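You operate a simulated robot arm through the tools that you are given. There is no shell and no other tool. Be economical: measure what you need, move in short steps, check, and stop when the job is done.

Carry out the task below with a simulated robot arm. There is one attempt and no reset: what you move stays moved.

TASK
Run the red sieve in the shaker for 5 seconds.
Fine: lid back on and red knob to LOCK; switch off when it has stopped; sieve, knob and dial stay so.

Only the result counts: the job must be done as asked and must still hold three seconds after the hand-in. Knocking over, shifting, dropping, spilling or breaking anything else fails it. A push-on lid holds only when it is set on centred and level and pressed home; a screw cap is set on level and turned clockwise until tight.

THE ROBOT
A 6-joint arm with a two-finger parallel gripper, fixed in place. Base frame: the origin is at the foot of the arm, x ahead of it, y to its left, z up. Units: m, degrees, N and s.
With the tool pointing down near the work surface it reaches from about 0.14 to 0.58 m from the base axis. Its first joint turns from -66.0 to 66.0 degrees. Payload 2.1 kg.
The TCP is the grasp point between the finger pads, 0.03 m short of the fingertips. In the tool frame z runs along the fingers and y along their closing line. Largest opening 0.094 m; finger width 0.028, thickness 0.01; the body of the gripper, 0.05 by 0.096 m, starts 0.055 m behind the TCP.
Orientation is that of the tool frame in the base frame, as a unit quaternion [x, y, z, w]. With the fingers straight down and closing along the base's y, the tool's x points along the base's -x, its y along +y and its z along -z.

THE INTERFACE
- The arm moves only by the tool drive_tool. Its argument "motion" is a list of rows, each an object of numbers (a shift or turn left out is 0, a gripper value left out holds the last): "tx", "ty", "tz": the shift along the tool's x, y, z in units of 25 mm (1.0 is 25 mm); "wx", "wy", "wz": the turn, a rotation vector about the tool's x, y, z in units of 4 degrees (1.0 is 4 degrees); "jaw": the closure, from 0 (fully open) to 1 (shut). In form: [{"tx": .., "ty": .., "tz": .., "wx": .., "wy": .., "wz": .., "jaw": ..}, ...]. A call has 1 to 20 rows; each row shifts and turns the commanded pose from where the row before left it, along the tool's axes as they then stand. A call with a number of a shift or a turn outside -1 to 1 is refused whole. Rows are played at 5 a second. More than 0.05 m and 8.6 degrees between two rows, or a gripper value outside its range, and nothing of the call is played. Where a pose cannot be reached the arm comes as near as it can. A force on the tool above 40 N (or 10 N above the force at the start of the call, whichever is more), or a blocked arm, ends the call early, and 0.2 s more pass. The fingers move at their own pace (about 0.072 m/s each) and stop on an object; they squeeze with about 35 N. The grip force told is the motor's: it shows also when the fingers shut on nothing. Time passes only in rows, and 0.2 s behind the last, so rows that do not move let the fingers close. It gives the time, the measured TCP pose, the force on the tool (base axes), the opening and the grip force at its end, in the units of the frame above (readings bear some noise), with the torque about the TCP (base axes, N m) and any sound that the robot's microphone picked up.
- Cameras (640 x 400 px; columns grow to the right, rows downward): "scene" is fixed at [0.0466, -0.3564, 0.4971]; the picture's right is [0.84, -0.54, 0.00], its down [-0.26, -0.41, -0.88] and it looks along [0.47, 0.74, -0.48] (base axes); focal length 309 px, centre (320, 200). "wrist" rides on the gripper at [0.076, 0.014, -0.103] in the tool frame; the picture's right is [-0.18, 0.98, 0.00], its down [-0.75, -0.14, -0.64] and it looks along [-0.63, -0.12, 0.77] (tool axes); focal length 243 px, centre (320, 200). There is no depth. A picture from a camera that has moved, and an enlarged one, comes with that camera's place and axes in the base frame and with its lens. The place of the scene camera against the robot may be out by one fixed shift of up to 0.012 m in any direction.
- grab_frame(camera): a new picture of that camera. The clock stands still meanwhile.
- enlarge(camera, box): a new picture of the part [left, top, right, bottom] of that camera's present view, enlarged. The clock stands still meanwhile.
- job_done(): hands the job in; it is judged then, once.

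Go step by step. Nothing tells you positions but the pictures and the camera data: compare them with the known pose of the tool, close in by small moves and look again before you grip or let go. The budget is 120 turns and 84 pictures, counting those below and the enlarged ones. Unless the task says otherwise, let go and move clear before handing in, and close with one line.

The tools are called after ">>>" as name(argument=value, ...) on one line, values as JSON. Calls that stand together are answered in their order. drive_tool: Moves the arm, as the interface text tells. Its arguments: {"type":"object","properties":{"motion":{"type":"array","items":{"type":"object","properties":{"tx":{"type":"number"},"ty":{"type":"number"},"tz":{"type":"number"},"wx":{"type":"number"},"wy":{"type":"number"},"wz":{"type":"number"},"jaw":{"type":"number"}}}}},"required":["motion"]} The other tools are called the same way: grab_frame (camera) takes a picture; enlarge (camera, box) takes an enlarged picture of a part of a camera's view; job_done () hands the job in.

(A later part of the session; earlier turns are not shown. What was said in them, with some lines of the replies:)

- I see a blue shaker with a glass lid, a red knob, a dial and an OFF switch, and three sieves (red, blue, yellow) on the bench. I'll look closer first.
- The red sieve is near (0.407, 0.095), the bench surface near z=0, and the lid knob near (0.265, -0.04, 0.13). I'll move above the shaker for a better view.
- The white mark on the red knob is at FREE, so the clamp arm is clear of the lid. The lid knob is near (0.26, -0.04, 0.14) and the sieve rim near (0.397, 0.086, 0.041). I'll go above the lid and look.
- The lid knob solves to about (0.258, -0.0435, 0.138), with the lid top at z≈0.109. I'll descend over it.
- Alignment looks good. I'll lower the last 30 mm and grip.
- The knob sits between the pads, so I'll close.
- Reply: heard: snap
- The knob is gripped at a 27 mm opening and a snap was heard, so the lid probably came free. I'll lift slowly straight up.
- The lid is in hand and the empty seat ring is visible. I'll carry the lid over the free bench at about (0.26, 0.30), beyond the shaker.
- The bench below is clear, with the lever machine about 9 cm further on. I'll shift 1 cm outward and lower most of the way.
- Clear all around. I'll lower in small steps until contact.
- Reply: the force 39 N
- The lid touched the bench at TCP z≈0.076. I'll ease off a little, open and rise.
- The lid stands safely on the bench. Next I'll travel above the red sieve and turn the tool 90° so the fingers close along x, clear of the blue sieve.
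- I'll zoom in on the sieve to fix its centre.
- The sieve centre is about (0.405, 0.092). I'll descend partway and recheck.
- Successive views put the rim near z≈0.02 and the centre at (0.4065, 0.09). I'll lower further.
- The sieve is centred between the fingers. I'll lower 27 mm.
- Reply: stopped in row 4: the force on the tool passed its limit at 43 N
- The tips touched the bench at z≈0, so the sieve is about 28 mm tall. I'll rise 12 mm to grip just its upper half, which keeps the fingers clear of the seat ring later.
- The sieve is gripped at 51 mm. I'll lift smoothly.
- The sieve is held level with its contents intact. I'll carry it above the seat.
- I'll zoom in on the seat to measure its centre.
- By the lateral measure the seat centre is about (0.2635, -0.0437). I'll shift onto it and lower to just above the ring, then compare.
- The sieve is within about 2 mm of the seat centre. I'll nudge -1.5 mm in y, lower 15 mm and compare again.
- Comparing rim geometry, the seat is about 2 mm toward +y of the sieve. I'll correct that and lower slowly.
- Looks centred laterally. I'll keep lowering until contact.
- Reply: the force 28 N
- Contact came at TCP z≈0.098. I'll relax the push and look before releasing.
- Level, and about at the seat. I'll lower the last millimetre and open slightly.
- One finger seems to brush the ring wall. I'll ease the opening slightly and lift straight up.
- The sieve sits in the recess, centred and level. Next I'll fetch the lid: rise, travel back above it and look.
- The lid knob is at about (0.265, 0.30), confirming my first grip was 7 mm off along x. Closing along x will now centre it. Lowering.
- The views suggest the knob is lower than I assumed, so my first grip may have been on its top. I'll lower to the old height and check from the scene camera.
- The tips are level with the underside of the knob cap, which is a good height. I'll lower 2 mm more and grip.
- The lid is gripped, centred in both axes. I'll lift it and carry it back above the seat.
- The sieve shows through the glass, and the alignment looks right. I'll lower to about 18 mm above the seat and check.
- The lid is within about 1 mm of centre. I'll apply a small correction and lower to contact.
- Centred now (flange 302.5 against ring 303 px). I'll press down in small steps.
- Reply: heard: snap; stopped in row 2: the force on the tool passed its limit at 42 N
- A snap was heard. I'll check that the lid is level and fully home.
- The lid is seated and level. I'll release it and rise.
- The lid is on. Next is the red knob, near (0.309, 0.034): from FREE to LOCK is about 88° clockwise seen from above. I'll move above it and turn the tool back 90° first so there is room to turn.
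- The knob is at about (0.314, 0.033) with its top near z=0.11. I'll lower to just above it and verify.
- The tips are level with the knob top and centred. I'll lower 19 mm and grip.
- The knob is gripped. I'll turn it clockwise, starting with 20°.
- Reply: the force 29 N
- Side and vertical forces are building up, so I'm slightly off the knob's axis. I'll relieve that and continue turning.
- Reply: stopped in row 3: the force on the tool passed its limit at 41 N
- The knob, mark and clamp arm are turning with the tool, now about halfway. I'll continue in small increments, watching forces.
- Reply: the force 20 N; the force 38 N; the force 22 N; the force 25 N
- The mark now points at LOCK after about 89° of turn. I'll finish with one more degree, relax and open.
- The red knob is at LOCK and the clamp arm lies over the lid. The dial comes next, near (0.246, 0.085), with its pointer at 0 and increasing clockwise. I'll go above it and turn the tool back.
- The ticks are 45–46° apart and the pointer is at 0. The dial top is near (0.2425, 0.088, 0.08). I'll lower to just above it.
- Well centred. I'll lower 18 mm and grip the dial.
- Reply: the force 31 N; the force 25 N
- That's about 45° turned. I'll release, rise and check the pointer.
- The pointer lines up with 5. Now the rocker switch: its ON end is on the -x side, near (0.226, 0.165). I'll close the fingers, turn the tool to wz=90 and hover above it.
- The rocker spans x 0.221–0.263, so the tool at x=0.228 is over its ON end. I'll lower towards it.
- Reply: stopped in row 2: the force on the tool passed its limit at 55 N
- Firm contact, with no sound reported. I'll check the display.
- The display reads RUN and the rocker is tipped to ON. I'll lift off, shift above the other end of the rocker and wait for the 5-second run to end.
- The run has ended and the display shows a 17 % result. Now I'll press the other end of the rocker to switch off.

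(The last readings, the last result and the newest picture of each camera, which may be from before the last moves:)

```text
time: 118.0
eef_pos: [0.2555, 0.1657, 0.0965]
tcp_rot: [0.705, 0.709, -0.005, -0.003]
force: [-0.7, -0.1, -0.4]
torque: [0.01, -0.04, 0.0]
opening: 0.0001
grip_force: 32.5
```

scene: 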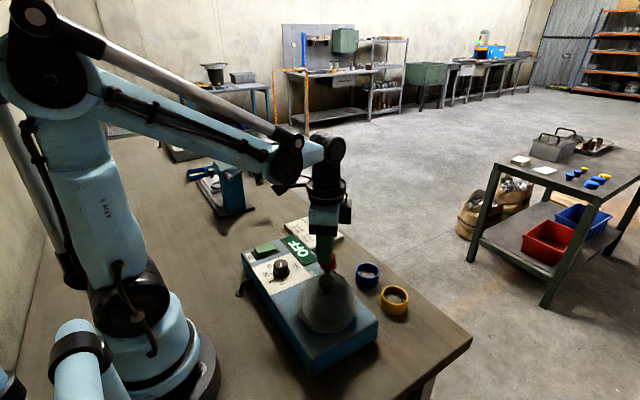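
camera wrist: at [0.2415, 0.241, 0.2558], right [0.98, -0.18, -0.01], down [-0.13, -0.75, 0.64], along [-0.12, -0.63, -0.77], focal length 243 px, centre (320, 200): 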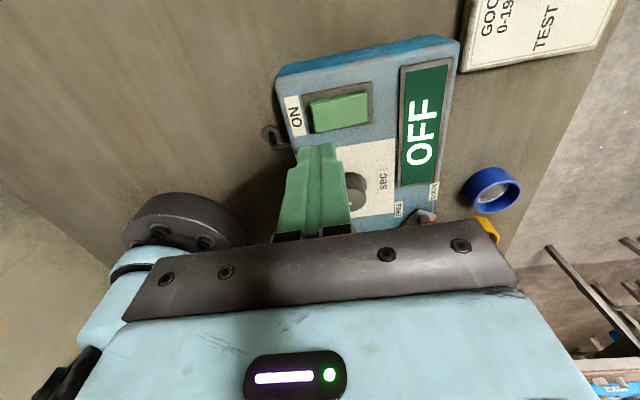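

>>> drive_tool(motion=[{"tz": 0.08}, {"tz": 0.08}, {}])

>>> enlarge(camera="scene", box=[235, 215, 345, 300])

```text
time: 118.5
eef_pos: [0.258, 0.1647, 0.0952]
tcp_rot: [0.706, 0.708, -0.006, -0.003]
force: [-0.8, -0.3, 16.1]
torque: [0.07, 0.21, 0.03]
opening: 0.0
grip_force: 32.8
stopped in row 2: the force on the tool passed its limit at 52 N (the readings are from after the stop); the commanded pose is now the measured one
```

```text
4.71 times, centred on (290, 258) of scene
camera zoom: at [0.0465, -0.3565, 0.497], right [0.84, -0.54, 0.0], down [-0.26, -0.41, -0.88], along [0.47, 0.74, -0.48], focal length 1452 px, centre (461, -71)
```

zoom: 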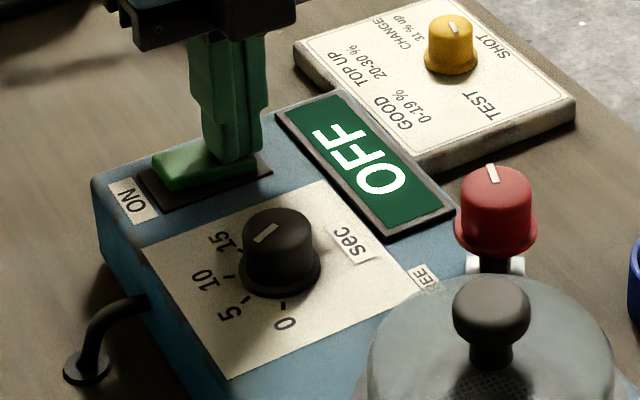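

The display reads OFF. I'll retreat upward and take a last look.

>>> drive_tool(motion=[{"tz": -0.5}, {"tz": -0.9}, {"tz": -1}, {"tz": -1}, {"tz": -1}, {"tz": -1}, {}, {}])

>>> grab_frame(camera="scene")

>>> enlarge(camera="scene", box=[235, 205, 415, 345])

```text
time: 120.3
eef_pos: [0.2583, 0.1651, 0.2308]
tcp_rot: [0.706, 0.708, -0.005, -0.003]
force: [-0.5, 0.4, 0.3]
torque: [-0.05, 0.01, -0.03]
opening: 0.0
grip_force: 32.8
```

```text
4 pictures are left
```

scene: 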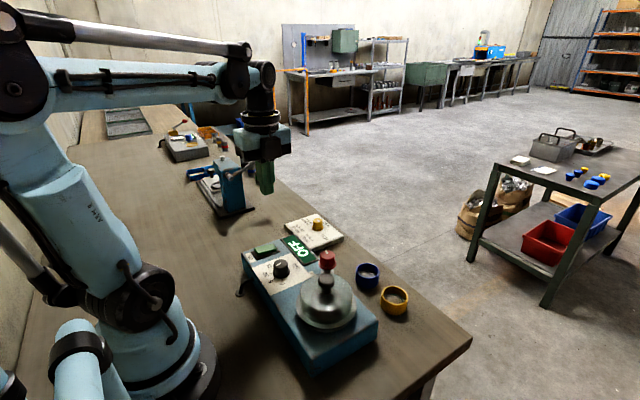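

```text
2.86 times, centred on (325, 275) of scene
camera zoom: at [0.0466, -0.3564, 0.4971], right [0.84, -0.54, 0.0], down [-0.26, -0.41, -0.88], along [0.47, 0.74, -0.48], focal length 882 px, centre (306, -14)
```

zoom: 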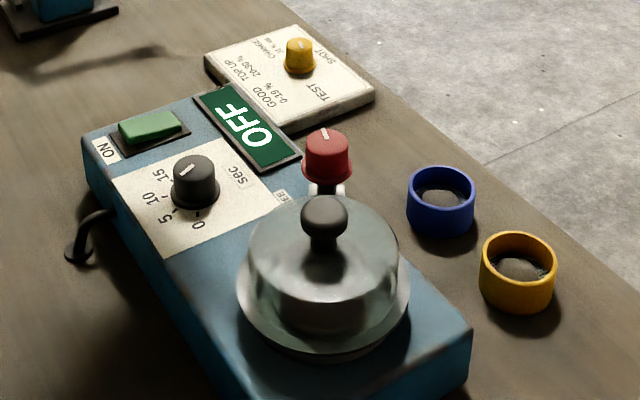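

The lid is on, the red knob is at LOCK, the dial is at 5, the switch is off, and the blue and yellow sieves are untouched. The arm is clear, so I'm handing in.

>>> job_done()

```text
The job is handed in.
```

The red sieve ran in the shaker for the dial's 5 seconds; I then switched the shaker off, with the sieve still inside, lid on, red knob at LOCK and dial at 5.
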